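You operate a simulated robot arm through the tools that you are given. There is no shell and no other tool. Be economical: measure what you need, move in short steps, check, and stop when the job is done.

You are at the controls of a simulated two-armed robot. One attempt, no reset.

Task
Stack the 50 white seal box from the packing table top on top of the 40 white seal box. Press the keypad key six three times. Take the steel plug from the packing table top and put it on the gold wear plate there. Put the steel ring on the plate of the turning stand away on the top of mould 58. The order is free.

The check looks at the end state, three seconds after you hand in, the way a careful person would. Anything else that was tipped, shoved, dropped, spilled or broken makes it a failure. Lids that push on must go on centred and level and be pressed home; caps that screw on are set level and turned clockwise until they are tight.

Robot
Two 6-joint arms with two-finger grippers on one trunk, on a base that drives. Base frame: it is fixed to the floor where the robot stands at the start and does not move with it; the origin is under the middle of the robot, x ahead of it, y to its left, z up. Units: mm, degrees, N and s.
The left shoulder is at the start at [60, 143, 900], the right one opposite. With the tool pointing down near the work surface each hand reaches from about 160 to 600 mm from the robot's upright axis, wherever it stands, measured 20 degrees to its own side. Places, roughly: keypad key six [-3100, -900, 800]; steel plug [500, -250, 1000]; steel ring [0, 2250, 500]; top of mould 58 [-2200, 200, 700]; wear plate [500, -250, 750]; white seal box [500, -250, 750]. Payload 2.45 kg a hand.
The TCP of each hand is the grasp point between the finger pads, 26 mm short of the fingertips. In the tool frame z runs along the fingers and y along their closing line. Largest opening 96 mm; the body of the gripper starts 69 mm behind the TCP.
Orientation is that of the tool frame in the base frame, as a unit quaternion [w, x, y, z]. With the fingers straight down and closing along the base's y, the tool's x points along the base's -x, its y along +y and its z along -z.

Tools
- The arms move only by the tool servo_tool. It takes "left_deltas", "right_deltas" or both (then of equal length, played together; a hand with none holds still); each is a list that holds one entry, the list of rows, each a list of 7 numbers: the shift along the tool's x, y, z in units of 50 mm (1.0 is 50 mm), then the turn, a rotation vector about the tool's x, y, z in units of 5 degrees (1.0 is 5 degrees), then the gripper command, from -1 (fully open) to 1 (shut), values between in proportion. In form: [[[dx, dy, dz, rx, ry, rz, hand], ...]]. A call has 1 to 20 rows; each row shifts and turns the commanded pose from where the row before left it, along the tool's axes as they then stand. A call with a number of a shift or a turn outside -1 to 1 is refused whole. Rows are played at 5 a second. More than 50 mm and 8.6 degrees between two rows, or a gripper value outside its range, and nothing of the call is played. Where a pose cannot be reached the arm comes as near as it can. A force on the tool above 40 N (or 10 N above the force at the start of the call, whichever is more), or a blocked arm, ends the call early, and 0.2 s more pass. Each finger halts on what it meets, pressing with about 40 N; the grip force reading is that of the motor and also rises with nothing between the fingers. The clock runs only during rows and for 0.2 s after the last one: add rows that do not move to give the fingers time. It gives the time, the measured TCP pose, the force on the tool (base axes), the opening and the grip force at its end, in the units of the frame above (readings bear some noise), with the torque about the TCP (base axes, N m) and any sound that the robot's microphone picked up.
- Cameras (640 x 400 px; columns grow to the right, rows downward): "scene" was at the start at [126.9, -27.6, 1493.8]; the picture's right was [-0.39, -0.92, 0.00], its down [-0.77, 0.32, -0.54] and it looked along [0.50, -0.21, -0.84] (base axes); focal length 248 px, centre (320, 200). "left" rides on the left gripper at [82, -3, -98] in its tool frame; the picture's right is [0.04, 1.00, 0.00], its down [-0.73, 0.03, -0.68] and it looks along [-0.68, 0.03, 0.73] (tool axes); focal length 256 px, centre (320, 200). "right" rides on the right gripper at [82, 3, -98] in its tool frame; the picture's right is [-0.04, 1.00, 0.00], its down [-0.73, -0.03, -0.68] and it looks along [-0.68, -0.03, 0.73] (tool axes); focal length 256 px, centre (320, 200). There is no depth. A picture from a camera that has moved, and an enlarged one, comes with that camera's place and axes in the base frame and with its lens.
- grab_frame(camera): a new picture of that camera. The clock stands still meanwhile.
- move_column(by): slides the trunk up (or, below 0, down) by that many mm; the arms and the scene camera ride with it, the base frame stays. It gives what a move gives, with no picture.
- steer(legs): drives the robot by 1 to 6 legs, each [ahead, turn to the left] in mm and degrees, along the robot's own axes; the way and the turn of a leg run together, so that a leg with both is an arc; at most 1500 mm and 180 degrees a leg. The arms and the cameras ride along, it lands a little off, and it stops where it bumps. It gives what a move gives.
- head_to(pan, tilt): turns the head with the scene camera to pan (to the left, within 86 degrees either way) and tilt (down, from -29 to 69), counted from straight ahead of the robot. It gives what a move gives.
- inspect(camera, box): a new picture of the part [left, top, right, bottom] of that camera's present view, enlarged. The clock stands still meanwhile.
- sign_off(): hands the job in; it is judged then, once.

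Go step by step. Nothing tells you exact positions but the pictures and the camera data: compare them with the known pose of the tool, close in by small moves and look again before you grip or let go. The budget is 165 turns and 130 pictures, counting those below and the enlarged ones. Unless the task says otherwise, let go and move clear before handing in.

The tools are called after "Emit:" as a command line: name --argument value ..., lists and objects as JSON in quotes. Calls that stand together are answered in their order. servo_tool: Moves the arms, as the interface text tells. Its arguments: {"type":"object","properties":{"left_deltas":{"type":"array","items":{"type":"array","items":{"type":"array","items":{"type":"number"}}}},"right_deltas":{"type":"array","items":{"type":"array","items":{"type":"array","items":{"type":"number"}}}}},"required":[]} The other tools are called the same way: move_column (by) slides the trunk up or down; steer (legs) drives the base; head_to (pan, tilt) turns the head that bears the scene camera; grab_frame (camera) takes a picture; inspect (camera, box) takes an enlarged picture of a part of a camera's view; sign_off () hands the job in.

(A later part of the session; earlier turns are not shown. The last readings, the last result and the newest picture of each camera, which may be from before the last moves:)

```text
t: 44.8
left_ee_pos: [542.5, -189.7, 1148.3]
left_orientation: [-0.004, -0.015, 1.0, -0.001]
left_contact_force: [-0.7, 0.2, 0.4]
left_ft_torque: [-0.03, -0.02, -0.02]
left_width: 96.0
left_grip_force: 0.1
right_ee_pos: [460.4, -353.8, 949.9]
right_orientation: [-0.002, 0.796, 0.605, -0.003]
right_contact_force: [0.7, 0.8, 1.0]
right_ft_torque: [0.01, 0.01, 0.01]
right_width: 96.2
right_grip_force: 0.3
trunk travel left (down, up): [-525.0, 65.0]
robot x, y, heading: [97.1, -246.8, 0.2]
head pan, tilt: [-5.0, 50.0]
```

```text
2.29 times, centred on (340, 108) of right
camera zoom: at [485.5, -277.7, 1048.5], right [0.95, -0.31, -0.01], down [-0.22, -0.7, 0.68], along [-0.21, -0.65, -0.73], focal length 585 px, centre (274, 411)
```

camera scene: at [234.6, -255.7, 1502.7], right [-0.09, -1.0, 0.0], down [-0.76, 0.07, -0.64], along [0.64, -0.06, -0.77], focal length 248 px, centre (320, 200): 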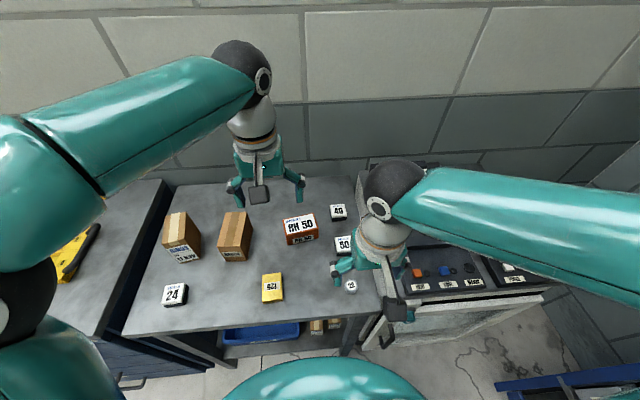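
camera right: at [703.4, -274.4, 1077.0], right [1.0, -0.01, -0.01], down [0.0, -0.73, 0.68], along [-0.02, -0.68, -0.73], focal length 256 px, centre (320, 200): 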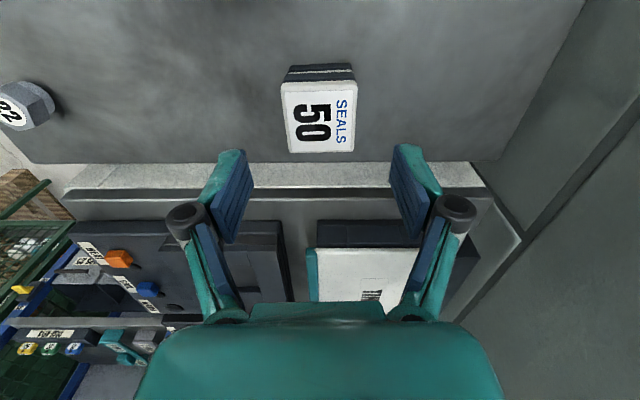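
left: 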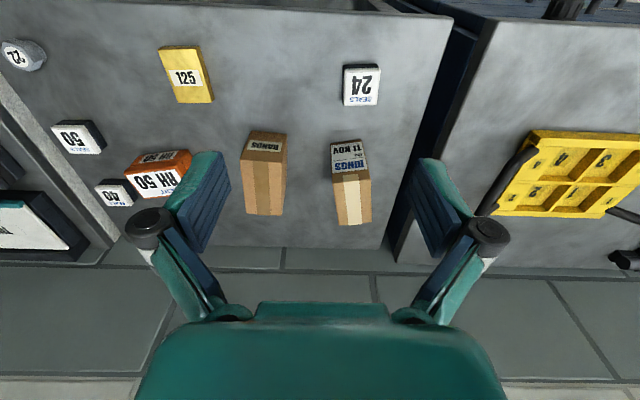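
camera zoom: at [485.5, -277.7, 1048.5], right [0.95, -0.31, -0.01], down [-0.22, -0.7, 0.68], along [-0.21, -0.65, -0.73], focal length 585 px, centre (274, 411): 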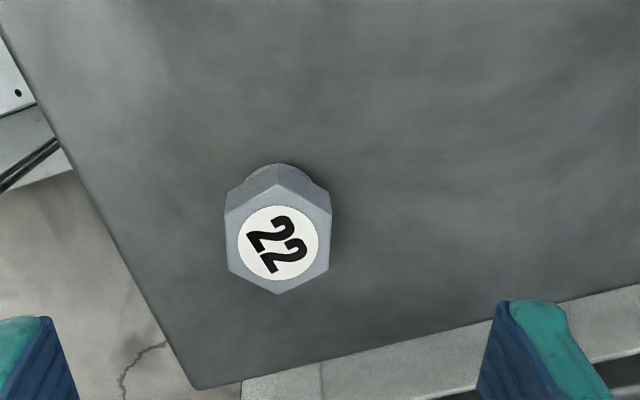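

Aligned with the flats. Descend and grip.

Emit:
servo_tool --right_deltas '[[[-0.013, 0.026, 0.4, 0, 0, 0, -1], [0, 0, 0.5, 0, 0, 0, -1], [0, 0, 0.32, 0, 0, 0, -1], [0, 0, 0, 0, 0, 0, -0.3], [0, 0, 0, 0, 0, 0, 0.2], [0, 0, 0, 0, 0, 0, 0.6], [0, 0, 0, 0, 0, 0, 0.7], [0, 0, 0, 0, 0, 0, 0.7]]]'

Emit:
grab_frame --camera "right"

```text
t: 46.6
left_ee_pos: [543.8, -188.9, 1148.1]
left_orientation: [-0.003, -0.015, 1.0, -0.001]
left_contact_force: [-1.0, -0.2, 0.3]
left_ft_torque: [-0.02, 0.0, 0.0]
left_width: 95.7
left_grip_force: 0.0
right_ee_pos: [460.4, -357.1, 887.5]
right_orientation: [-0.003, 0.796, 0.606, -0.003]
right_contact_force: [0.5, -0.9, -1.3]
right_ft_torque: [0.02, 0.02, -0.02]
right_width: 33.9
right_grip_force: 39.8
trunk travel left (down, up): [-525.0, 65.0]
robot x, y, heading: [96.8, -247.3, 0.1]
head pan, tilt: [-5.0, 50.0]
```

```text
96 pictures are left
camera right: at [486.9, -279.0, 987.6], right [0.95, -0.3, -0.01], down [-0.22, -0.7, 0.68], along [-0.21, -0.65, -0.73], focal length 256 px, centre (320, 200)
```

right: 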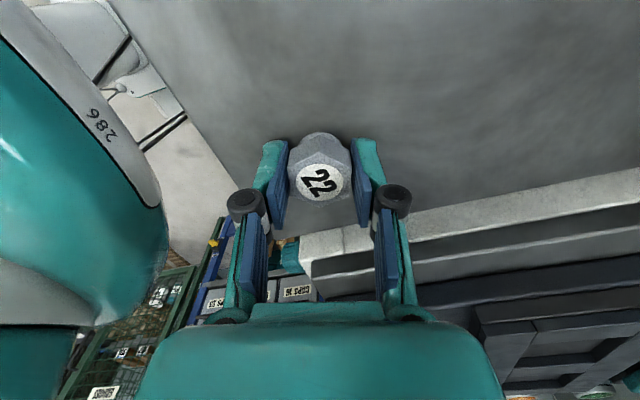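

Plug gripped. First clear the left hand to the side, while lifting the plug.

Emit:
servo_tool --left_deltas '[[[0, 0.9, 0, 0, 0, 0, -1], [0, 0.9, 0, 0, 0, 0, -1], [0, 0.9, 0, 0, 0, 0, -1], [0, 0.9, 0, 0, 0, 0, -1], [0, 0.9, 0, 0, 0, 0, -1], [0, 0, 0, 0, 0, 0, -1]]]' --right_deltas '[[[0, 0, -0.4, 0, 0, 0, 0.7], [0, 0, -0.4, 0, 0, 0, 0.7], [0, 0, -0.4, 0, 0, 0, 0.7], [0, 0, 0, 0, 0, 0, 0.7], [0, 0, 0, 0, 0, 0, 0.7], [0, 0, 0, 0, 0, 0, 0.7]]]'

Emit:
servo_tool --right_deltas '[[[0.9, -0.15, 0, 0, 0, 0, 0.7], [0.9, -0.15, 0, 0, 0, 0, 0.7], [0.9, -0.15, 0, 0, 0, 0, 0.7], [0.7, -0.15, 0, 0, 0, 0, 0.7], [0, 0, 0, 0, 0, 0, 0.7]]]'

Emit:
grab_frame --camera "right"

Emit:
inspect --camera "scene" --box '[240, 240, 400, 310]'

```text
t: 48.0
left_ee_pos: [536.8, 35.7, 1148.0]
left_orientation: [-0.003, -0.015, 1.0, -0.001]
left_contact_force: [0.1, 0.3, -0.6]
left_ft_torque: [0.0, 0.04, 0.0]
left_width: 95.8
left_grip_force: 0.2
right_ee_pos: [462.0, -356.1, 948.3]
right_orientation: [-0.003, 0.795, 0.606, -0.003]
right_contact_force: [0.9, 0.5, -1.5]
right_ft_torque: [-0.01, 0.01, 0.0]
right_width: 33.7
right_grip_force: 39.9
trunk travel left (down, up): [-525.0, 65.0]
robot x, y, heading: [92.8, -249.6, 0.1]
head pan, tilt: [-5.0, 50.0]
```

```text
t: 49.2
left_ee_pos: [537.5, 35.5, 1148.1]
left_orientation: [-0.004, -0.015, 1.0, -0.001]
left_contact_force: [-0.8, -0.5, -0.1]
left_ft_torque: [-0.01, 0.0, -0.02]
left_width: 95.9
left_grip_force: 0.1
right_ee_pos: [477.5, -183.5, 948.4]
right_orientation: [-0.003, 0.796, 0.605, -0.004]
right_contact_force: [0.0, -0.4, -0.7]
right_ft_torque: [-0.01, -0.03, 0.01]
right_width: 34.1
right_grip_force: 40.0
trunk travel left (down, up): [-525.0, 65.0]
robot x, y, heading: [95.7, -251.2, -0.2]
head pan, tilt: [-5.0, 50.0]
```

```text
95 pictures are left
camera right: at [504.3, -106.7, 1047.1], right [0.95, -0.31, -0.01], down [-0.22, -0.7, 0.68], along [-0.21, -0.65, -0.73], focal length 256 px, centre (320, 200)
```

right: 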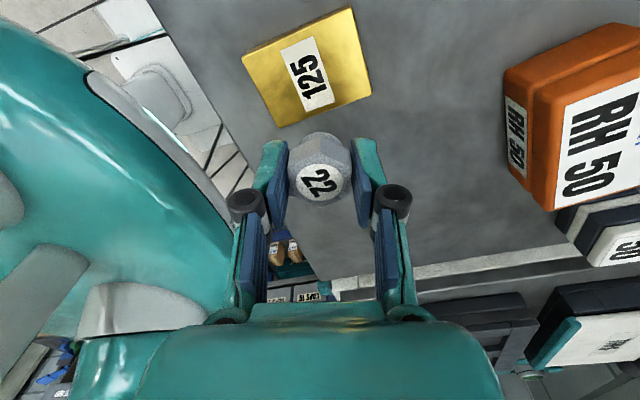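

```text
4.00 times, centred on (320, 275) of scene
camera zoom: at [234.7, -256.0, 1502.8], right [-0.09, -1.0, 0.0], down [-0.76, 0.07, -0.64], along [0.64, -0.06, -0.77], focal length 993 px, centre (320, -100)
```

zoom: 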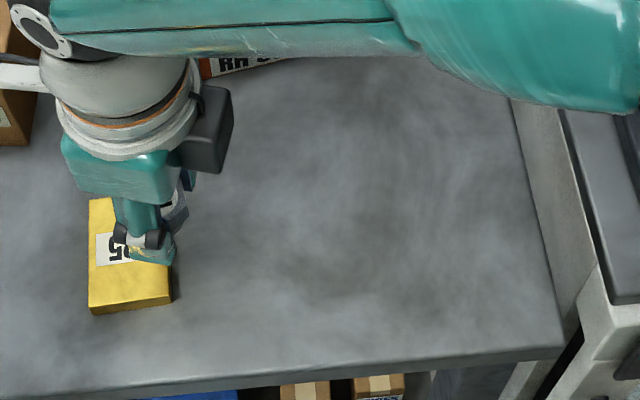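

Plate centre ≈ (481.5, −156.5). Move the plug above it and lower partway.

Emit:
servo_tool --right_deltas '[[[0.54, -0.066, 0, 0, 0, 0, 0.7], [0, 0, 0.3, 0, 0, 0, 0.7], [0, 0, 0.3, 0, 0, 0, 0.7], [0, 0, 0, 0, 0, 0, 0.7]]]'

Emit:
grab_frame --camera "right"

Emit:
inspect --camera "scene" --box '[240, 250, 320, 310]'

```text
t: 50.2
left_ee_pos: [537.0, 36.3, 1148.9]
left_orientation: [-0.003, -0.014, 1.0, -0.001]
left_contact_force: [-0.4, -0.1, 0.8]
left_ft_torque: [0.0, 0.01, -0.01]
left_width: 96.0
left_grip_force: 0.0
right_ee_pos: [480.9, -157.8, 918.5]
right_orientation: [-0.003, 0.796, 0.605, -0.003]
right_contact_force: [0.7, 0.2, -0.3]
right_ft_torque: [-0.02, 0.02, 0.0]
right_width: 33.8
right_grip_force: 40.3
trunk travel left (down, up): [-525.0, 65.0]
robot x, y, heading: [97.8, -250.6, -0.1]
head pan, tilt: [-5.0, 50.0]
```

```text
93 pictures are left
camera right: at [507.7, -80.2, 1017.2], right [0.95, -0.3, -0.01], down [-0.22, -0.7, 0.68], along [-0.21, -0.65, -0.73], focal length 256 px, centre (320, 200)
```

right: 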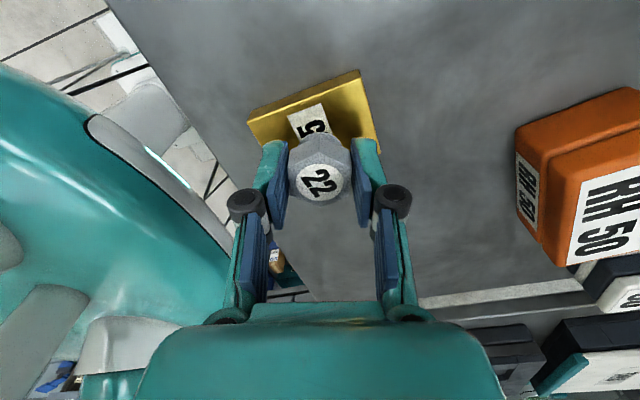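

```text
6.67 times, centred on (280, 280) of scene
camera zoom: at [234.6, -255.9, 1502.8], right [-0.09, -1.0, 0.0], down [-0.76, 0.07, -0.64], along [0.64, -0.06, -0.77], focal length 1655 px, centre (587, -333)
```

zoom: 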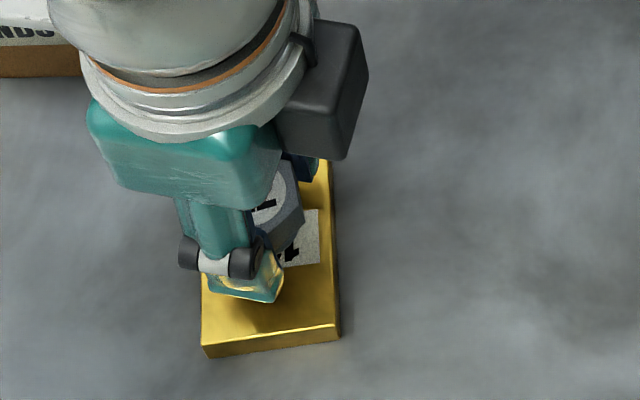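

Above the plate. Lower in small steps to feel contact.

Emit:
servo_tool --right_deltas '[[[0, 0, 0.08, 0, 0, 0, 0.7], [0, 0, 0.06, 0, 0, 0, 0.7], [0, 0, 0.04, 0, 0, 0, 0.7], [0, 0, 0, 0, 0, 0, 0.7]]]'

```text
t: 51.2
left_ee_pos: [536.7, 36.3, 1148.3]
left_orientation: [-0.003, -0.014, 1.0, 0.0]
left_contact_force: [-0.4, 0.9, 0.8]
left_ft_torque: [0.01, 0.04, 0.01]
left_width: 96.0
left_grip_force: 0.0
right_ee_pos: [481.7, -156.4, 908.5]
right_orientation: [-0.003, 0.796, 0.605, -0.003]
right_contact_force: [1.0, -0.3, -0.1]
right_ft_torque: [0.02, -0.01, 0.03]
right_width: 33.8
right_grip_force: 39.9
trunk travel left (down, up): [-525.0, 65.0]
robot x, y, heading: [95.8, -248.5, -0.1]
head pan, tilt: [-5.0, 50.0]
```

Emit:
servo_tool --right_deltas '[[[0, 0, 0.04, 0, 0, 0, 0.7], [0, 0, 0.03, 0, 0, 0, 0.7], [0, 0, 0, 0, 0, 0, 0.7]]]'

Emit:
inspect --camera "right" --box '[220, 40, 420, 240]'

```text
t: 52.0
left_ee_pos: [536.9, 35.4, 1148.6]
left_orientation: [-0.003, -0.016, 1.0, -0.001]
left_contact_force: [-0.4, -0.1, -0.1]
left_ft_torque: [-0.03, -0.01, -0.01]
left_width: 96.1
left_grip_force: 0.0
right_ee_pos: [482.3, -157.1, 906.3]
right_orientation: [-0.002, 0.796, 0.605, -0.004]
right_contact_force: [0.1, -0.3, -1.8]
right_ft_torque: [0.02, -0.02, 0.01]
right_width: 33.8
right_grip_force: 39.9
trunk travel left (down, up): [-525.0, 65.0]
robot x, y, heading: [92.3, -248.8, 0.0]
head pan, tilt: [-5.0, 50.0]
```

```text
2.00 times, centred on (320, 140) of right
camera zoom: at [507.9, -80.3, 1004.6], right [0.95, -0.3, -0.01], down [-0.22, -0.7, 0.68], along [-0.21, -0.65, -0.73], focal length 512 px, centre (320, 320)
```

zoom: 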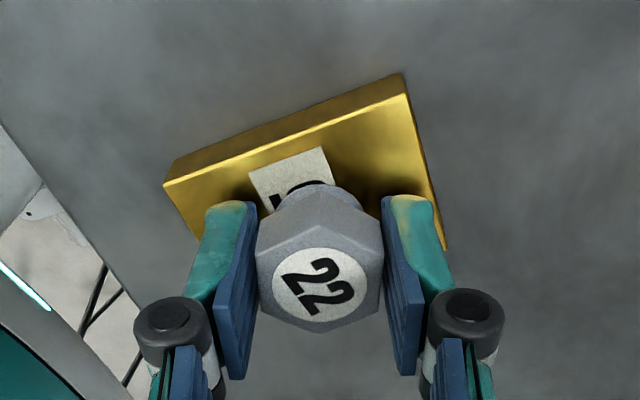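

Still a few millimetres to go; continue slowly.

Emit:
servo_tool --right_deltas '[[[0, 0, 0.04, 0, 0, 0, 0.7], [0, 0, 0.03, 0, 0, 0, 0.7], [0, 0, 0, 0, 0, 0, 0.7]]]'

```text
t: 52.8
left_ee_pos: [535.3, 35.5, 1149.5]
left_orientation: [-0.003, -0.015, 1.0, 0.0]
left_contact_force: [0.2, -0.1, -0.7]
left_ft_torque: [0.01, 0.0, 0.0]
left_width: 95.9
left_grip_force: 0.1
right_ee_pos: [482.2, -156.9, 905.1]
right_orientation: [-0.002, 0.796, 0.605, -0.001]
right_contact_force: [-0.1, -2.7, 21.7]
right_ft_torque: [-0.13, -0.06, 0.0]
right_width: 34.1
right_grip_force: 40.1
trunk travel left (down, up): [-525.0, 65.0]
robot x, y, heading: [96.7, -250.1, 0.2]
head pan, tilt: [-5.0, 50.0]
```

Contact felt at z≈905. Back off the press, release and rise.

Emit:
servo_tool --right_deltas '[[[0, 0, -0.03, 0, 0, 0, 0.7], [0, 0, 0, 0, 0, 0, 0.2], [0, 0, 0, 0, 0, 0, -0.2], [0, 0, 0, 0, 0, 0, -0.5], [0, 0, 0, 0, 0, 0, -0.5], [0, 0, -0.6, 0, 0, 0, -0.5], [0, 0, -0.8, 0, 0, 0, -0.5]]]'

Emit:
inspect --camera "right" --box '[220, 20, 420, 220]'

```text
t: 54.4
left_ee_pos: [536.4, 37.2, 1147.0]
left_orientation: [-0.003, -0.015, 1.0, 0.0]
left_contact_force: [-0.6, -0.3, 0.4]
left_ft_torque: [0.02, 0.02, 0.03]
left_width: 96.1
left_grip_force: 0.0
right_ee_pos: [481.8, -157.9, 974.5]
right_orientation: [-0.003, 0.795, 0.606, -0.002]
right_contact_force: [0.1, -0.2, 0.2]
right_ft_torque: [0.01, 0.0, 0.01]
right_width: 72.1
right_grip_force: 0.0
trunk travel left (down, up): [-525.0, 65.0]
robot x, y, heading: [97.9, -249.5, -0.0]
head pan, tilt: [-5.0, 50.0]
```

```text
2.00 times, centred on (320, 120) of right
camera zoom: at [508.3, -80.7, 1073.4], right [0.95, -0.3, -0.01], down [-0.22, -0.7, 0.68], along [-0.21, -0.65, -0.73], focal length 512 px, centre (320, 360)
```

zoom: 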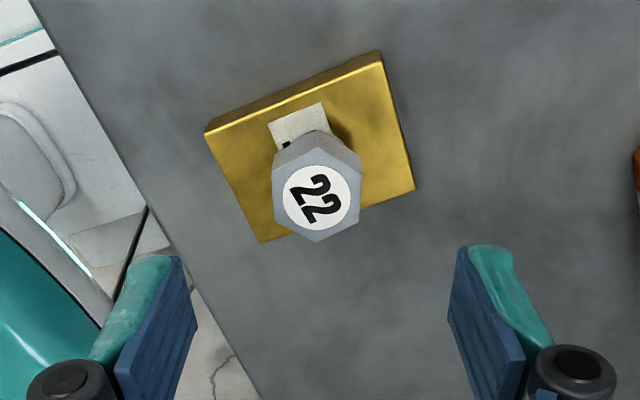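

The plug stands on the gold plate. Raise and retract the right hand, then back away from the table.

Emit:
servo_tool --right_deltas '[[[0, 0, -0.9, 0, 0, 0, -0.5], [0, 0, -0.9, 0, 0, 0, -0.5], [-0.9, -0.09, 0, 0, 0, 0, -1], [-0.9, -0.09, 0, 0, 0, 0, -1], [-0.9, -0.09, 0, 0, 0, 0, -1], [-0.9, -0.09, 0, 0, 0, 0, -1], [-0.9, -0.09, 0, 0, 0, 0, -1], [0, 0, 0, 0, 0, -1, -1], [0, 0, 0, 0, 0, -1, -1], [0, 0, 0, 0, 0, -1, -1], [0, 0, 0, 0, 0, -1, -1], [0, 0, 0, 0, 0, -1, -1], [0, 0, 0, 0, 0, -1, -1], [0, 0, 0, 0, 0, -1, -1], [0, 0, 0, 0, 0, -1, -1], [0, 0, 0, 0, 0, -1, -1], [0, 0, 0, 0, 0, -1, -1], [0, 0, 0, 0, 0, -1, -1], [0, 0, 0, 0, 0, -1, -1]]]'

Emit:
steer --legs '[[-380, 0]]'

Emit:
servo_tool --right_deltas '[[[0, 0, 0, 0, 0, -1, -1], [0, 0, 0, 0, 0, -1, -1], [0, 0, 0, 0, 0, -1, -1], [0, 0, 0, 0, 0, -1, -1], [0, 0, 0, 0, 0, -1, -1], [0, 0, 0, 0, 0, -1, -1], [0, 0, 0, 0, 0, -1, -1], [0, 0, 0, 0, 0, -1, -1], [0, 0, 0, 0, 0, -1, -1]]]'

Emit:
grab_frame --camera "scene"

Emit:
head_to --pan 80 --tilt 28

Emit:
grab_frame --camera "scene"

```text
t: 58.4
left_ee_pos: [536.3, 36.0, 1146.9]
left_orientation: [-0.004, -0.014, 1.0, 0.0]
left_contact_force: [0.1, -0.2, 0.1]
left_ft_torque: [0.02, -0.02, -0.02]
left_width: 95.8
left_grip_force: 0.1
right_ee_pos: [401.6, -368.5, 1065.5]
right_orientation: [-0.004, 0.386, 0.923, -0.002]
right_contact_force: [0.3, 0.4, 0.4]
right_ft_torque: [0.02, 0.03, -0.01]
right_width: 95.9
right_grip_force: 0.0
trunk travel left (down, up): [-525.0, 65.0]
robot x, y, heading: [97.9, -250.3, 0.2]
head pan, tilt: [-5.0, 50.0]
```

```text
t: 60.8
left_ee_pos: [157.2, 34.1, 1148.3]
left_orientation: [-0.003, -0.013, 1.0, -0.001]
left_contact_force: [-1.4, 0.5, 0.3]
left_ft_torque: [0.01, -0.03, -0.03]
left_width: 96.1
left_grip_force: 0.0
right_ee_pos: [20.7, -368.6, 1065.3]
right_orientation: [-0.003, 0.388, 0.921, -0.001]
right_contact_force: [-0.4, -0.1, 0.3]
right_ft_torque: [0.01, -0.04, 0.01]
right_width: 96.0
right_grip_force: 0.1
trunk travel left (down, up): [-525.0, 65.0]
robot x, y, heading: [-280.0, -249.4, 0.1]
head pan, tilt: [-5.0, 50.0]
```

```text
t: 62.8
left_ee_pos: [158.8, 34.6, 1148.6]
left_orientation: [-0.003, -0.013, 1.0, -0.001]
left_contact_force: [-0.2, 0.9, 0.1]
left_ft_torque: [0.02, -0.03, -0.03]
left_width: 96.1
left_grip_force: 0.0
right_ee_pos: [23.1, -368.2, 1064.6]
right_orientation: [-0.004, 0.005, 1.0, 0.0]
right_contact_force: [-0.4, -0.1, -0.2]
right_ft_torque: [-0.02, 0.01, -0.03]
right_width: 96.0
right_grip_force: 0.1
trunk travel left (down, up): [-525.0, 65.0]
robot x, y, heading: [-285.1, -246.2, -0.5]
head pan, tilt: [-5.0, 50.0]
```

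```text
89 pictures are left
camera scene: at [-144.5, -255.6, 1502.8], right [-0.09, -1.0, 0.0], down [-0.76, 0.07, -0.64], along [0.64, -0.06, -0.77], focal length 248 px, centre (320, 200)
```

scene: 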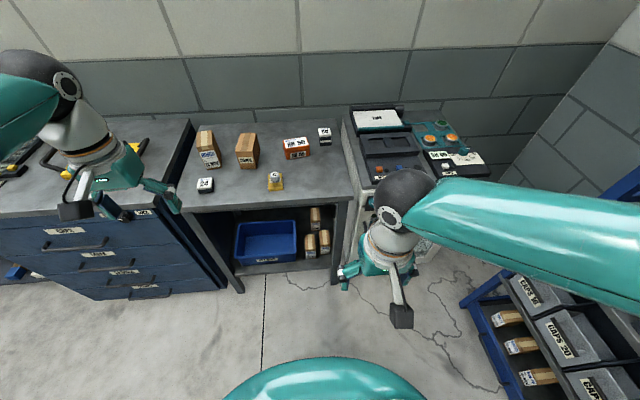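

```text
t: 64.4
left_ee_pos: [158.3, 34.5, 1149.1]
left_orientation: [-0.004, -0.014, 1.0, -0.001]
left_contact_force: [0.0, -0.6, 0.1]
left_ft_torque: [0.01, -0.02, -0.01]
left_width: 96.2
left_grip_force: 0.0
right_ee_pos: [22.4, -368.8, 1064.8]
right_orientation: [-0.004, 0.006, 1.0, 0.0]
right_contact_force: [-0.3, -0.6, 1.1]
right_ft_torque: [-0.02, 0.01, -0.01]
right_width: 96.0
right_grip_force: 0.0
trunk travel left (down, up): [-525.0, 65.0]
robot x, y, heading: [-281.3, -250.0, -0.0]
head pan, tilt: [80.0, 28.0]
```

```text
88 pictures are left
camera scene: at [-204.9, -158.8, 1535.5], right [0.98, -0.18, 0.0], down [-0.08, -0.46, -0.88], along [0.16, 0.87, -0.47], focal length 248 px, centre (320, 200)
```

scene: 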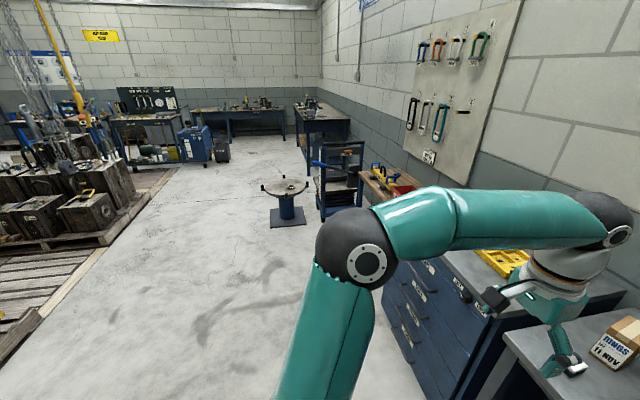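

Table state looks fine. Turn left and drive toward the turning stand at about (−115, 2300).

Emit:
steer --legs '[[0, 90], [1350, 0]]'

Emit:
head_to --pan -8 --tilt 42

Emit:
grab_frame --camera "scene"

```text
t: 68.7
left_ee_pos: [-527.4, 226.3, 1147.8]
left_orientation: [0.0, -0.683, 0.73, -0.004]
left_contact_force: [-0.9, 0.1, 0.2]
left_ft_torque: [0.02, -0.1, -0.02]
left_width: 96.0
left_grip_force: 0.0
right_ee_pos: [-138.5, 52.8, 1066.3]
right_orientation: [-0.002, -0.67, 0.742, -0.005]
right_contact_force: [-1.5, -0.5, -0.7]
right_ft_torque: [-0.04, -0.07, 0.01]
right_width: 95.8
right_grip_force: 0.0
trunk travel left (down, up): [-525.0, 65.0]
robot x, y, heading: [-229.6, -251.2, 85.9]
head pan, tilt: [80.0, 28.0]
stopped in leg 1: the robot was blocked; the commanded pose is now the measured one
```

```text
t: 70.3
left_ee_pos: [-523.0, 223.4, 1148.8]
left_orientation: [-0.001, -0.683, 0.731, -0.002]
left_contact_force: [-0.1, -0.8, 0.1]
left_ft_torque: [-0.01, 0.0, 0.03]
left_width: 96.0
left_grip_force: 0.1
right_ee_pos: [-134.3, 50.3, 1066.9]
right_orientation: [-0.004, -0.67, 0.743, -0.003]
right_contact_force: [0.2, -0.1, 0.6]
right_ft_torque: [0.0, 0.01, -0.03]
right_width: 96.2
right_grip_force: 0.1
trunk travel left (down, up): [-525.0, 65.0]
robot x, y, heading: [-232.4, -249.7, 85.9]
head pan, tilt: [-8.0, 42.0]
```

```text
87 pictures are left
camera scene: at [-208.5, -106.3, 1514.0], right [0.98, -0.21, 0.0], down [-0.14, -0.65, -0.74], along [0.15, 0.73, -0.67], focal length 248 px, centre (320, 200)
```

scene: 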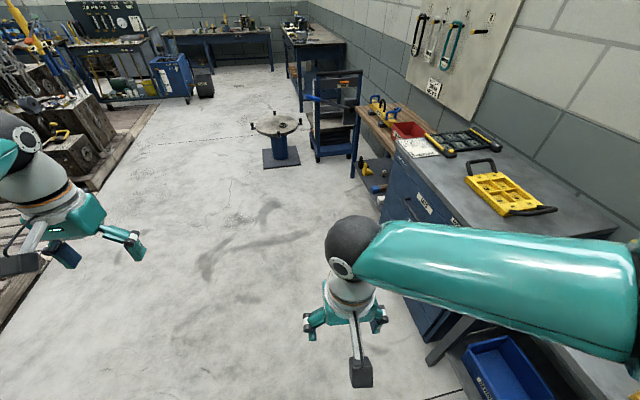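

The turn ended slightly short but the path is clear. Drive ahead toward the stand.

Emit:
steer --legs '[[1300, 2]]'

Emit:
head_to --pan 0 --tilt 45

Emit:
grab_frame --camera "scene"

```text
t: 77.0
left_ee_pos: [-470.0, 1518.2, 1149.1]
left_orientation: [-0.001, -0.696, 0.718, -0.002]
left_contact_force: [-0.2, -0.3, 0.2]
left_ft_torque: [-0.06, -0.01, 0.01]
left_width: 95.7
left_grip_force: 0.0
right_ee_pos: [-73.9, 1359.9, 1065.5]
right_orientation: [-0.004, -0.684, 0.73, -0.003]
right_contact_force: [0.4, 0.5, -0.2]
right_ft_torque: [-0.03, -0.01, 0.01]
right_width: 95.9
right_grip_force: 0.0
trunk travel left (down, up): [-525.0, 65.0]
robot x, y, heading: [-161.5, 1056.5, 87.6]
head pan, tilt: [-8.0, 42.0]
```

```text
t: 77.6
left_ee_pos: [-469.2, 1518.1, 1150.4]
left_orientation: [-0.001, -0.695, 0.719, -0.002]
left_contact_force: [0.6, 0.3, -0.5]
left_ft_torque: [0.0, 0.02, 0.0]
left_width: 96.0
left_grip_force: 0.0
right_ee_pos: [-74.7, 1357.3, 1067.6]
right_orientation: [-0.002, -0.683, 0.731, -0.003]
right_contact_force: [-0.4, -0.4, -0.3]
right_ft_torque: [-0.02, -0.01, 0.01]
right_width: 96.0
right_grip_force: 0.0
trunk travel left (down, up): [-525.0, 65.0]
robot x, y, heading: [-164.5, 1055.8, 87.7]
head pan, tilt: [0.0, 45.0]
```

```text
86 pictures are left
camera scene: at [-155.0, 1197.1, 1509.7], right [1.0, -0.04, 0.0], down [-0.03, -0.71, -0.71], along [0.03, 0.71, -0.71], focal length 248 px, centre (320, 200)
```

scene: 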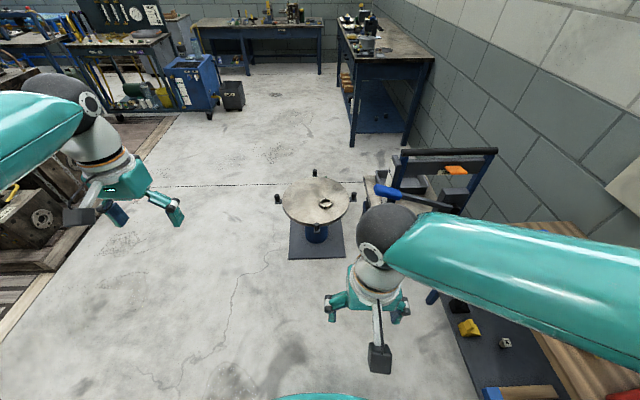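

The ring sits near the middle of the stand plate. Take a closer look.

Emit:
inspect --camera "scene" --box '[260, 160, 380, 265]'

```text
3.81 times, centred on (320, 212) of scene
camera zoom: at [-155.0, 1197.1, 1509.7], right [1.0, -0.04, 0.0], down [-0.03, -0.71, -0.71], along [0.03, 0.71, -0.71], focal length 946 px, centre (320, 152)
```

zoom: 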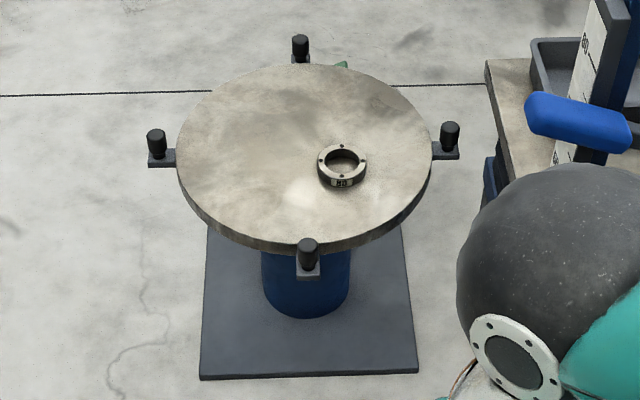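

Stand centre ≈ (−133, 2320), plate z≈375, ring ≈ (−73, 2284). I'll approach from the south-west at heading ~65° to keep the right arm clear of the trolley.

Emit:
steer --legs '[[0, 32], [710, 0], [0, -55]]'

Emit:
head_to --pan -10 --tilt 50

Emit:
grab_frame --camera "scene"

```text
t: 86.1
left_ee_pos: [-626.6, 2212.3, 1150.2]
left_orientation: [-0.002, -0.542, 0.841, -0.002]
left_contact_force: [-0.1, 0.1, 0.0]
left_ft_torque: [-0.04, -0.01, 0.0]
left_width: 95.9
left_grip_force: 0.0
right_ee_pos: [-323.7, 1914.9, 1066.5]
right_orientation: [-0.003, -0.527, 0.85, -0.003]
right_contact_force: [0.5, -0.1, 0.6]
right_ft_torque: [-0.03, 0.0, -0.03]
right_width: 96.1
right_grip_force: 0.1
trunk travel left (down, up): [-525.0, 65.0]
robot x, y, heading: [-554.2, 1683.1, 65.4]
head pan, tilt: [0.0, 45.0]
```

```text
t: 86.8
left_ee_pos: [-628.6, 2212.0, 1150.7]
left_orientation: [-0.001, -0.543, 0.84, -0.002]
left_contact_force: [-1.4, -0.8, 0.4]
left_ft_torque: [-0.01, -0.06, 0.03]
left_width: 96.0
left_grip_force: 0.0
right_ee_pos: [-324.9, 1914.0, 1067.9]
right_orientation: [-0.003, -0.527, 0.85, -0.002]
right_contact_force: [0.7, 0.9, 0.1]
right_ft_torque: [-0.02, -0.02, 0.01]
right_width: 96.2
right_grip_force: 0.1
trunk travel left (down, up): [-525.0, 65.0]
robot x, y, heading: [-553.7, 1681.7, 65.3]
head pan, tilt: [-10.0, 50.0]
```

```text
84 pictures are left
camera scene: at [-484.4, 1801.3, 1502.9], right [0.82, -0.57, 0.0], down [-0.43, -0.63, -0.64], along [0.37, 0.53, -0.77], focal length 248 px, centre (320, 200)
```

scene: 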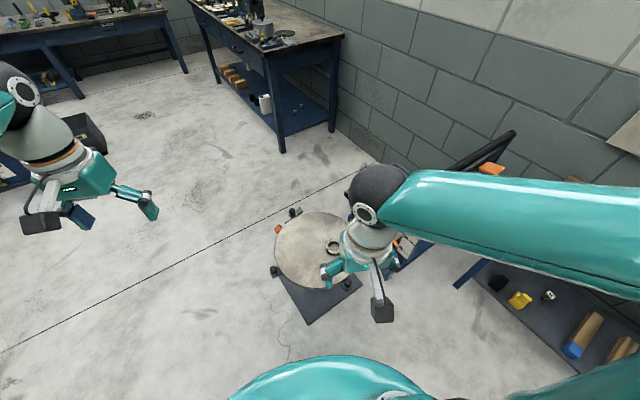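

Ring confirmed near (−71, 2277). Drive ahead 205 mm, then lower the trunk.

Emit:
steer --legs '[[205, 0]]'

Emit:
move_column --by -450

Emit:
grab_frame --camera "right"

Emit:
grab_frame --camera "scene"

```text
t: 88.4
left_ee_pos: [-541.1, 2398.9, 1151.0]
left_orientation: [-0.003, -0.542, 0.84, -0.003]
left_contact_force: [0.1, 1.7, -0.5]
left_ft_torque: [-0.06, 0.03, -0.03]
left_width: 96.0
left_grip_force: 0.0
right_ee_pos: [-237.7, 2101.9, 1067.3]
right_orientation: [-0.004, -0.528, 0.849, -0.003]
right_contact_force: [0.3, 0.4, 0.1]
right_ft_torque: [-0.01, 0.03, -0.03]
right_width: 96.0
right_grip_force: 0.1
trunk travel left (down, up): [-525.0, 65.0]
robot x, y, heading: [-471.0, 1867.0, 65.6]
head pan, tilt: [-10.0, 50.0]
```

```text
refused: -450 is not a number from -400 to 400
```

```text
83 pictures are left
camera right: at [-276.3, 2029.9, 1166.5], right [-0.88, 0.48, 0.0], down [0.35, 0.65, 0.67], along [0.32, 0.59, -0.74], focal length 256 px, centre (320, 200)
```

right: 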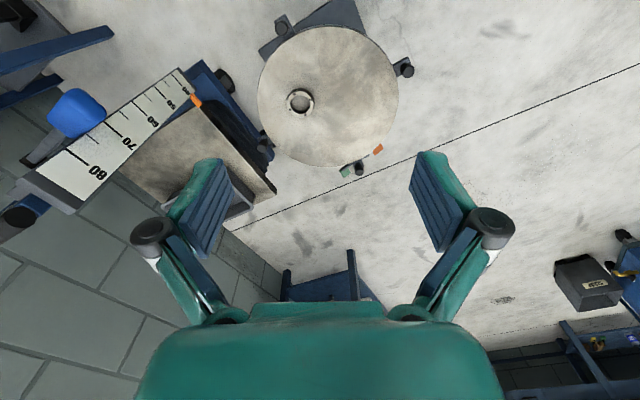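

```text
82 pictures are left
camera scene: at [-397.3, 1989.1, 1502.6], right [0.82, -0.57, 0.0], down [-0.43, -0.63, -0.64], along [0.36, 0.53, -0.77], focal length 248 px, centre (320, 200)
```

scene: 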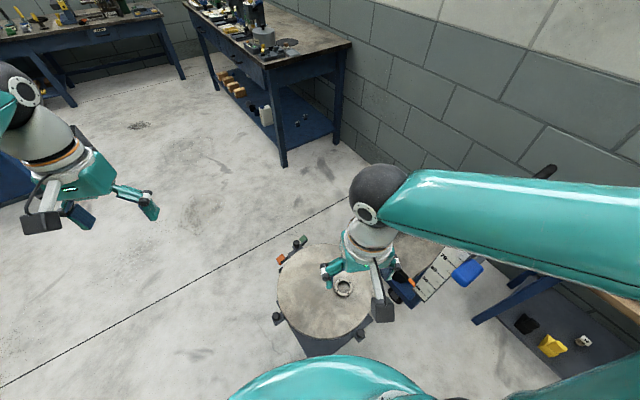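

Ring ≈ (−76, 2272). Lower the trunk in two steps, checking clearance to the trolley.

Emit:
move_column --by -230

Emit:
grab_frame --camera "scene"

```text
t: 90.8
left_ee_pos: [-542.3, 2397.4, 922.2]
left_orientation: [-0.003, -0.543, 0.84, -0.002]
left_contact_force: [-0.8, 0.6, -0.4]
left_ft_torque: [0.0, -0.03, -0.01]
left_width: 95.8
left_grip_force: 0.1
right_ee_pos: [-239.7, 2099.3, 838.4]
right_orientation: [-0.002, -0.528, 0.849, -0.002]
right_contact_force: [0.0, 0.1, 0.9]
right_ft_torque: [-0.01, -0.03, 0.0]
right_width: 95.8
right_grip_force: 0.1
trunk travel left (down, up): [-295.0, 295.0]
robot x, y, heading: [-468.4, 1870.6, 65.3]
head pan, tilt: [-10.0, 50.0]
```

```text
81 pictures are left
camera scene: at [-398.1, 1987.2, 1272.8], right [0.82, -0.57, 0.0], down [-0.43, -0.63, -0.64], along [0.36, 0.53, -0.77], focal length 248 px, centre (320, 200)
```

scene: 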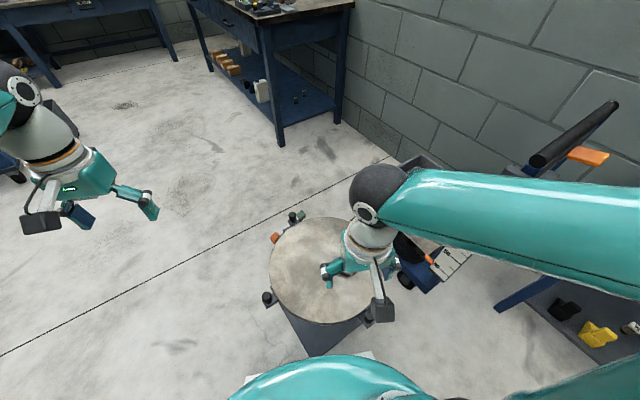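

I extend the hand over the ring first at this height, so the elbow takes its final place, then look.

Emit:
servo_tool --right_deltas '[[[-0.76, -0.235, 0, 0, 0, 0, -1], [-0.76, -0.235, 0, 0, 0, 0, -1], [-0.76, -0.235, 0, 0, 0, 0, -1], [-0.76, -0.235, 0, 0, 0, 0, -1], [-0.76, -0.235, 0, 0, 0, 0, -1], [-0.76, -0.235, 0, 0, 0, 0, -1], [0, 0, 0, 0, 0, 0, -1]]]'

Emit:
grab_frame --camera "scene"

Emit:
grab_frame --camera "right"

```text
t: 92.5
left_ee_pos: [-542.0, 2397.7, 921.5]
left_orientation: [-0.002, -0.542, 0.84, -0.002]
left_contact_force: [0.2, 0.5, 0.0]
left_ft_torque: [0.01, -0.01, -0.01]
left_width: 96.1
left_grip_force: 0.0
right_ee_pos: [-72.6, 2273.4, 837.0]
right_orientation: [-0.004, -0.528, 0.849, -0.002]
right_contact_force: [-0.8, 0.6, -0.1]
right_ft_torque: [0.01, 0.02, 0.0]
right_width: 96.0
right_grip_force: 0.0
trunk travel left (down, up): [-295.0, 295.0]
robot x, y, heading: [-469.9, 1867.5, 65.5]
head pan, tilt: [-10.0, 50.0]
```

```text
80 pictures are left
camera scene: at [-398.0, 1987.4, 1272.8], right [0.82, -0.57, 0.0], down [-0.43, -0.63, -0.64], along [0.36, 0.53, -0.77], focal length 248 px, centre (320, 200)
```

scene: 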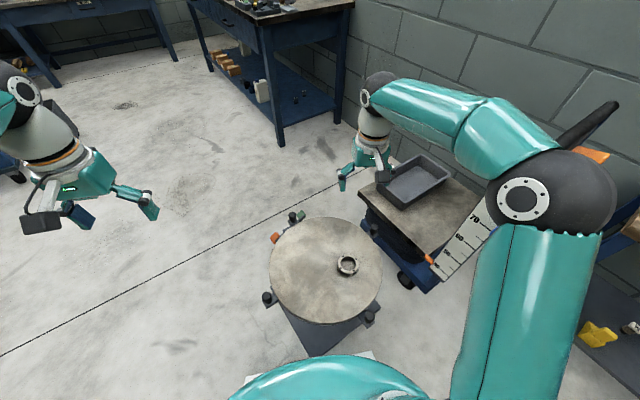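

```text
79 pictures are left
camera right: at [-111.3, 2201.4, 935.6], right [-0.88, 0.48, 0.0], down [0.35, 0.65, 0.67], along [0.32, 0.59, -0.74], focal length 256 px, centre (320, 200)
```

right: 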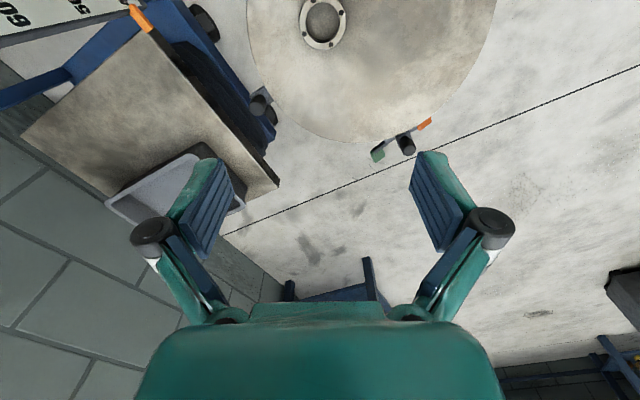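

The elbow is well clear of the trolley. Lower the rest.

Emit:
move_column --by -230

Emit:
grab_frame --camera "scene"

Emit:
servo_tool --right_deltas '[[[0.8, 0, 0, 0, 0, 0, -1], [0.8, 0, 0, 0, 0, 0, -1], [0, 0, 0.6, 0, 0, 0, -1], [0, 0, 0.6, 0, 0, 0, -1], [0, 0, 0, 0, 0, 0, -1]]]'

Emit:
grab_frame --camera "right"

```text
t: 94.9
left_ee_pos: [-542.0, 2397.9, 692.2]
left_orientation: [-0.002, -0.543, 0.84, -0.003]
left_contact_force: [-0.1, -0.4, 0.3]
left_ft_torque: [0.01, 0.04, -0.01]
left_width: 96.1
left_grip_force: 0.0
right_ee_pos: [-73.9, 2272.5, 606.2]
right_orientation: [-0.002, -0.528, 0.849, -0.002]
right_contact_force: [0.1, -0.3, -0.2]
right_ft_torque: [0.02, -0.02, -0.01]
right_width: 96.3
right_grip_force: 0.1
trunk travel left (down, up): [-65.0, 525.0]
robot x, y, heading: [-468.6, 1870.1, 65.3]
head pan, tilt: [-10.0, 50.0]
```

```text
78 pictures are left
camera scene: at [-398.0, 1987.3, 1042.8], right [0.82, -0.57, 0.0], down [-0.43, -0.63, -0.64], along [0.36, 0.53, -0.77], focal length 248 px, centre (320, 200)
```

scene: 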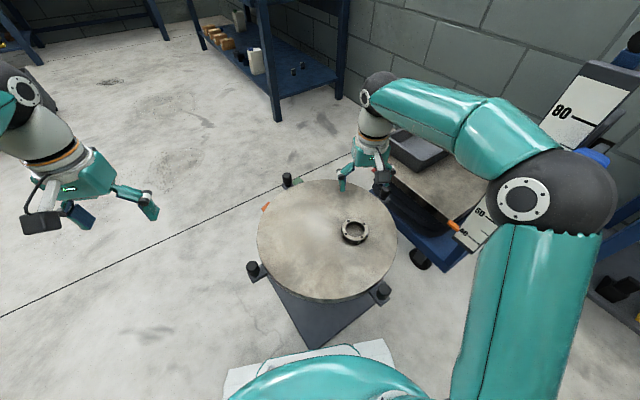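

```text
t: 96.1
left_ee_pos: [-543.0, 2399.3, 690.4]
left_orientation: [-0.002, -0.542, 0.84, -0.002]
left_contact_force: [0.2, -0.5, 0.5]
left_ft_torque: [0.03, 0.01, 0.01]
left_width: 96.2
left_grip_force: 0.1
right_ee_pos: [-109.3, 2200.9, 546.9]
right_orientation: [-0.003, -0.528, 0.85, -0.002]
right_contact_force: [-0.2, 0.4, 0.0]
right_ft_torque: [0.01, -0.03, 0.01]
right_width: 96.2
right_grip_force: 0.0
trunk travel left (down, up): [-65.0, 525.0]
robot x, y, heading: [-468.7, 1871.1, 65.4]
head pan, tilt: [-10.0, 50.0]
```

```text
77 pictures are left
camera right: at [-147.4, 2129.4, 646.5], right [-0.88, 0.48, 0.0], down [0.35, 0.65, 0.67], along [0.32, 0.59, -0.74], focal length 256 px, centre (320, 200)
```

right: 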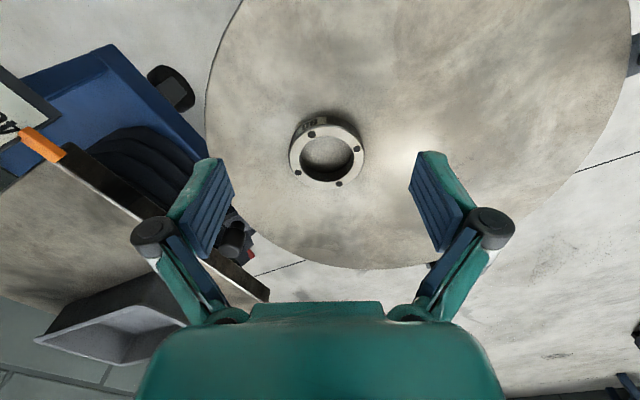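

The board of the trolley is ~200 mm beside. Zoom on the ring to measure it.

Emit:
inspect --camera "right" --box '[260, 90, 400, 210]'

```text
3.33 times, centred on (330, 150) of right
camera zoom: at [-147.4, 2129.4, 646.5], right [-0.88, 0.48, 0.0], down [0.35, 0.65, 0.67], along [0.32, 0.59, -0.74], focal length 853 px, centre (287, 367)
```

zoom: 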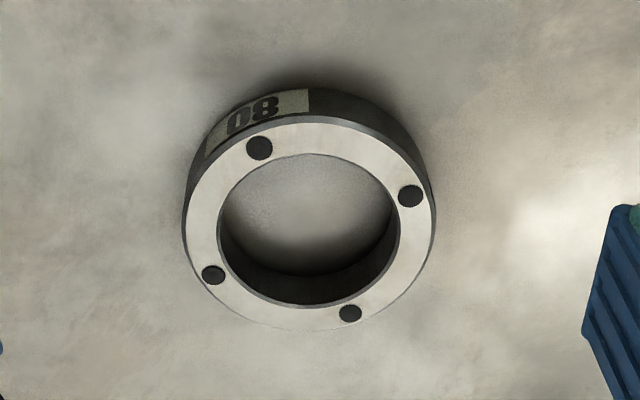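

Ring OD ≈ 80 mm, top centre ≈ (−82, 2265.5, 411). Move above it and check centring.

Emit:
servo_tool --right_deltas '[[[-0.7, 0.04, 0, 0, 0, 0, -1], [-0.7, 0.036, 0, 0, 0, 0, -1], [0, 0, 0.8, 0, 0, 0, -1], [0, 0, 0.8, 0, 0, 0, -1], [0, 0, 0, 0, 0, 0, -1]]]'

Emit:
inspect --camera "right" --box '[200, 60, 440, 210]'

```text
t: 97.3
left_ee_pos: [-542.7, 2397.8, 690.1]
left_orientation: [-0.002, -0.543, 0.84, -0.002]
left_contact_force: [0.7, -0.1, -0.3]
left_ft_torque: [-0.02, -0.01, -0.01]
left_width: 96.1
left_grip_force: 0.1
right_ee_pos: [-79.7, 2264.4, 464.3]
right_orientation: [-0.003, -0.527, 0.85, -0.002]
right_contact_force: [-0.4, -0.3, -0.5]
right_ft_torque: [0.02, -0.02, 0.01]
right_width: 96.2
right_grip_force: 0.0
trunk travel left (down, up): [-65.0, 525.0]
robot x, y, heading: [-470.3, 1869.0, 65.2]
head pan, tilt: [-10.0, 50.0]
```

```text
2.67 times, centred on (320, 135) of right
camera zoom: at [-119.7, 2192.7, 565.0], right [-0.88, 0.48, 0.0], down [0.35, 0.65, 0.67], along [0.32, 0.59, -0.74], focal length 683 px, centre (320, 373)
```

zoom: 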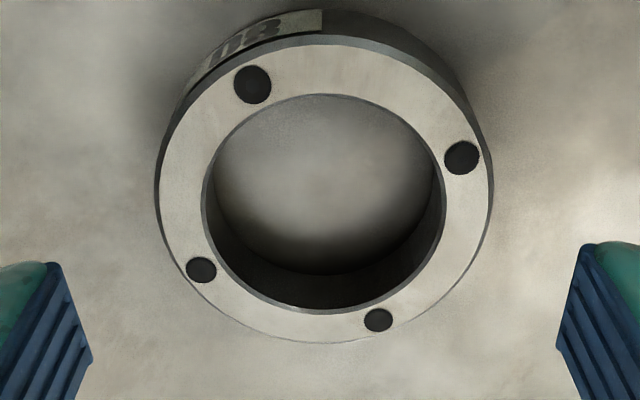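

Almost centred. Small correction, descend so the tips are ~14 mm below the ring top, then close.

Emit:
servo_tool --right_deltas '[[[0.06, 0.02, 0, 0, 0, 0, -1], [0, 0, 0.4, 0, 0, 0, -1], [0, 0, 0.4, 0, 0, 0, -1], [0, 0, 0, 0, 0, 0, -1], [0, 0, 0, 0, 0, 0, -0.75], [0, 0, 0, 0, 0, 0, -0.5], [0, 0, 0, 0, 0, 0, -0.5], [0, 0, 0, 0, 0, 0, -0.5]]]'

Emit:
grab_frame --camera "right"

```text
t: 99.1
left_ee_pos: [-542.7, 2398.4, 690.8]
left_orientation: [-0.002, -0.542, 0.84, -0.002]
left_contact_force: [-0.1, 0.7, -0.1]
left_ft_torque: [-0.01, 0.02, 0.01]
left_width: 96.0
left_grip_force: 0.1
right_ee_pos: [-84.5, 2261.9, 425.6]
right_orientation: [-0.003, -0.527, 0.85, -0.002]
right_contact_force: [1.0, -1.3, -0.3]
right_ft_torque: [-0.09, -0.1, -0.03]
right_width: 79.2
right_grip_force: 40.1
trunk travel left (down, up): [-65.0, 525.0]
robot x, y, heading: [-471.6, 1866.6, 65.4]
head pan, tilt: [-10.0, 50.0]
```

```text
74 pictures are left
camera right: at [-122.2, 2190.0, 525.8], right [-0.88, 0.48, 0.0], down [0.35, 0.65, 0.67], along [0.32, 0.59, -0.74], focal length 256 px, centre (320, 200)
```

right: 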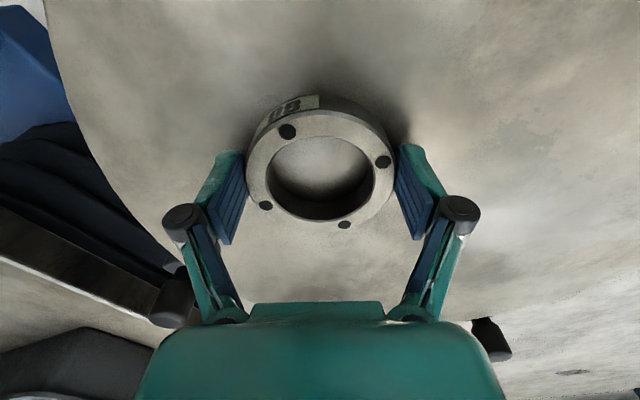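

Ring gripped (79 mm). Lift it clear and check, then raise the trunk.

Emit:
servo_tool --right_deltas '[[[0, 0, -0.3, 0, 0, 0, -0.5], [0, 0, -0.7, 0, 0, 0, -0.5], [0, 0, -0.9, 0, 0, 0, -0.5], [0, 0, 0, 0, 0, 0, -0.5]]]'

Emit:
move_column --by 300

Emit:
steer --legs '[[-300, 0]]'

Emit:
head_to --pan 80 --tilt 30

Emit:
grab_frame --camera "right"

Emit:
grab_frame --camera "scene"

```text
t: 100.1
left_ee_pos: [-542.7, 2396.8, 690.4]
left_orientation: [-0.002, -0.543, 0.84, -0.003]
left_contact_force: [-0.7, -0.8, 0.1]
left_ft_torque: [0.01, -0.03, -0.01]
left_width: 96.4
left_grip_force: 0.0
right_ee_pos: [-81.6, 2261.9, 520.5]
right_orientation: [-0.003, -0.528, 0.849, -0.002]
right_contact_force: [-0.4, 0.2, -3.9]
right_ft_torque: [-0.05, 0.02, 0.02]
right_width: 78.8
right_grip_force: 39.8
trunk travel left (down, up): [-65.0, 525.0]
robot x, y, heading: [-469.5, 1867.2, 65.6]
head pan, tilt: [-10.0, 50.0]
```

```text
t: 103.1
left_ee_pos: [-542.9, 2396.4, 991.1]
left_orientation: [-0.003, -0.543, 0.84, -0.002]
left_contact_force: [0.2, -0.1, 0.2]
left_ft_torque: [0.0, -0.02, -0.01]
left_width: 96.0
left_grip_force: 0.1
right_ee_pos: [-82.0, 2262.2, 819.6]
right_orientation: [-0.003, -0.528, 0.849, -0.002]
right_contact_force: [0.3, 0.0, -3.3]
right_ft_torque: [-0.02, 0.01, 0.0]
right_width: 78.8
right_grip_force: 39.8
trunk travel left (down, up): [-365.0, 225.0]
robot x, y, heading: [-472.7, 1865.6, 65.6]
head pan, tilt: [-10.0, 50.0]
```

```text
t: 105.2
left_ee_pos: [-669.3, 2122.2, 990.5]
left_orientation: [-0.002, -0.543, 0.84, -0.002]
left_contact_force: [0.6, 0.2, 0.0]
left_ft_torque: [0.04, -0.03, -0.03]
left_width: 95.9
left_grip_force: 0.0
right_ee_pos: [-209.0, 1987.2, 820.3]
right_orientation: [-0.003, -0.529, 0.849, -0.002]
right_contact_force: [-0.2, -0.2, -3.5]
right_ft_torque: [-0.01, -0.02, 0.02]
right_width: 79.0
right_grip_force: 39.8
trunk travel left (down, up): [-365.0, 225.0]
robot x, y, heading: [-597.6, 1595.6, 65.7]
head pan, tilt: [-10.0, 50.0]
```

```text
t: 106.8
left_ee_pos: [-669.3, 2123.7, 991.8]
left_orientation: [-0.002, -0.543, 0.84, -0.002]
left_contact_force: [-0.2, -0.7, -0.4]
left_ft_torque: [-0.01, 0.02, 0.03]
left_width: 95.9
left_grip_force: 0.0
right_ee_pos: [-209.5, 1988.2, 819.7]
right_orientation: [-0.003, -0.528, 0.849, -0.003]
right_contact_force: [0.9, -0.3, -3.0]
right_ft_torque: [-0.03, 0.0, -0.01]
right_width: 79.2
right_grip_force: 40.6
trunk travel left (down, up): [-365.0, 225.0]
robot x, y, heading: [-593.2, 1593.4, 65.5]
head pan, tilt: [80.0, 30.0]
```

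```text
73 pictures are left
camera right: at [-247.3, 1915.8, 919.8], right [-0.88, 0.48, 0.0], down [0.35, 0.65, 0.67], along [0.32, 0.59, -0.74], focal length 256 px, centre (320, 200)
```

right: 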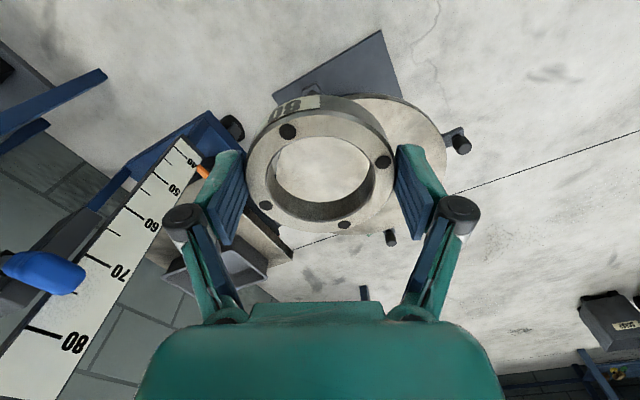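

```text
72 pictures are left
camera scene: at [-641.9, 1700.0, 1372.3], right [0.57, 0.82, 0.0], down [0.41, -0.28, -0.87], along [-0.71, 0.49, -0.5], focal length 248 px, centre (320, 200)
```

scene: 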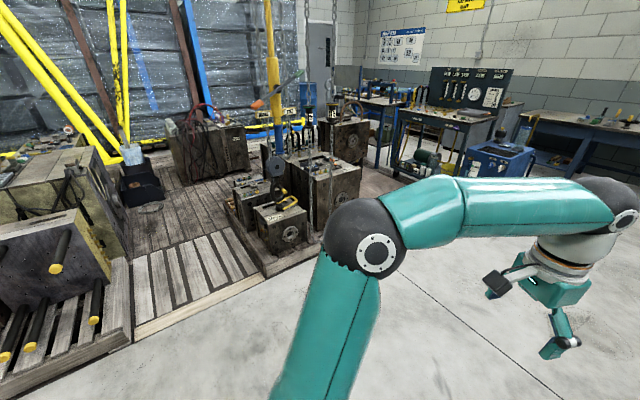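

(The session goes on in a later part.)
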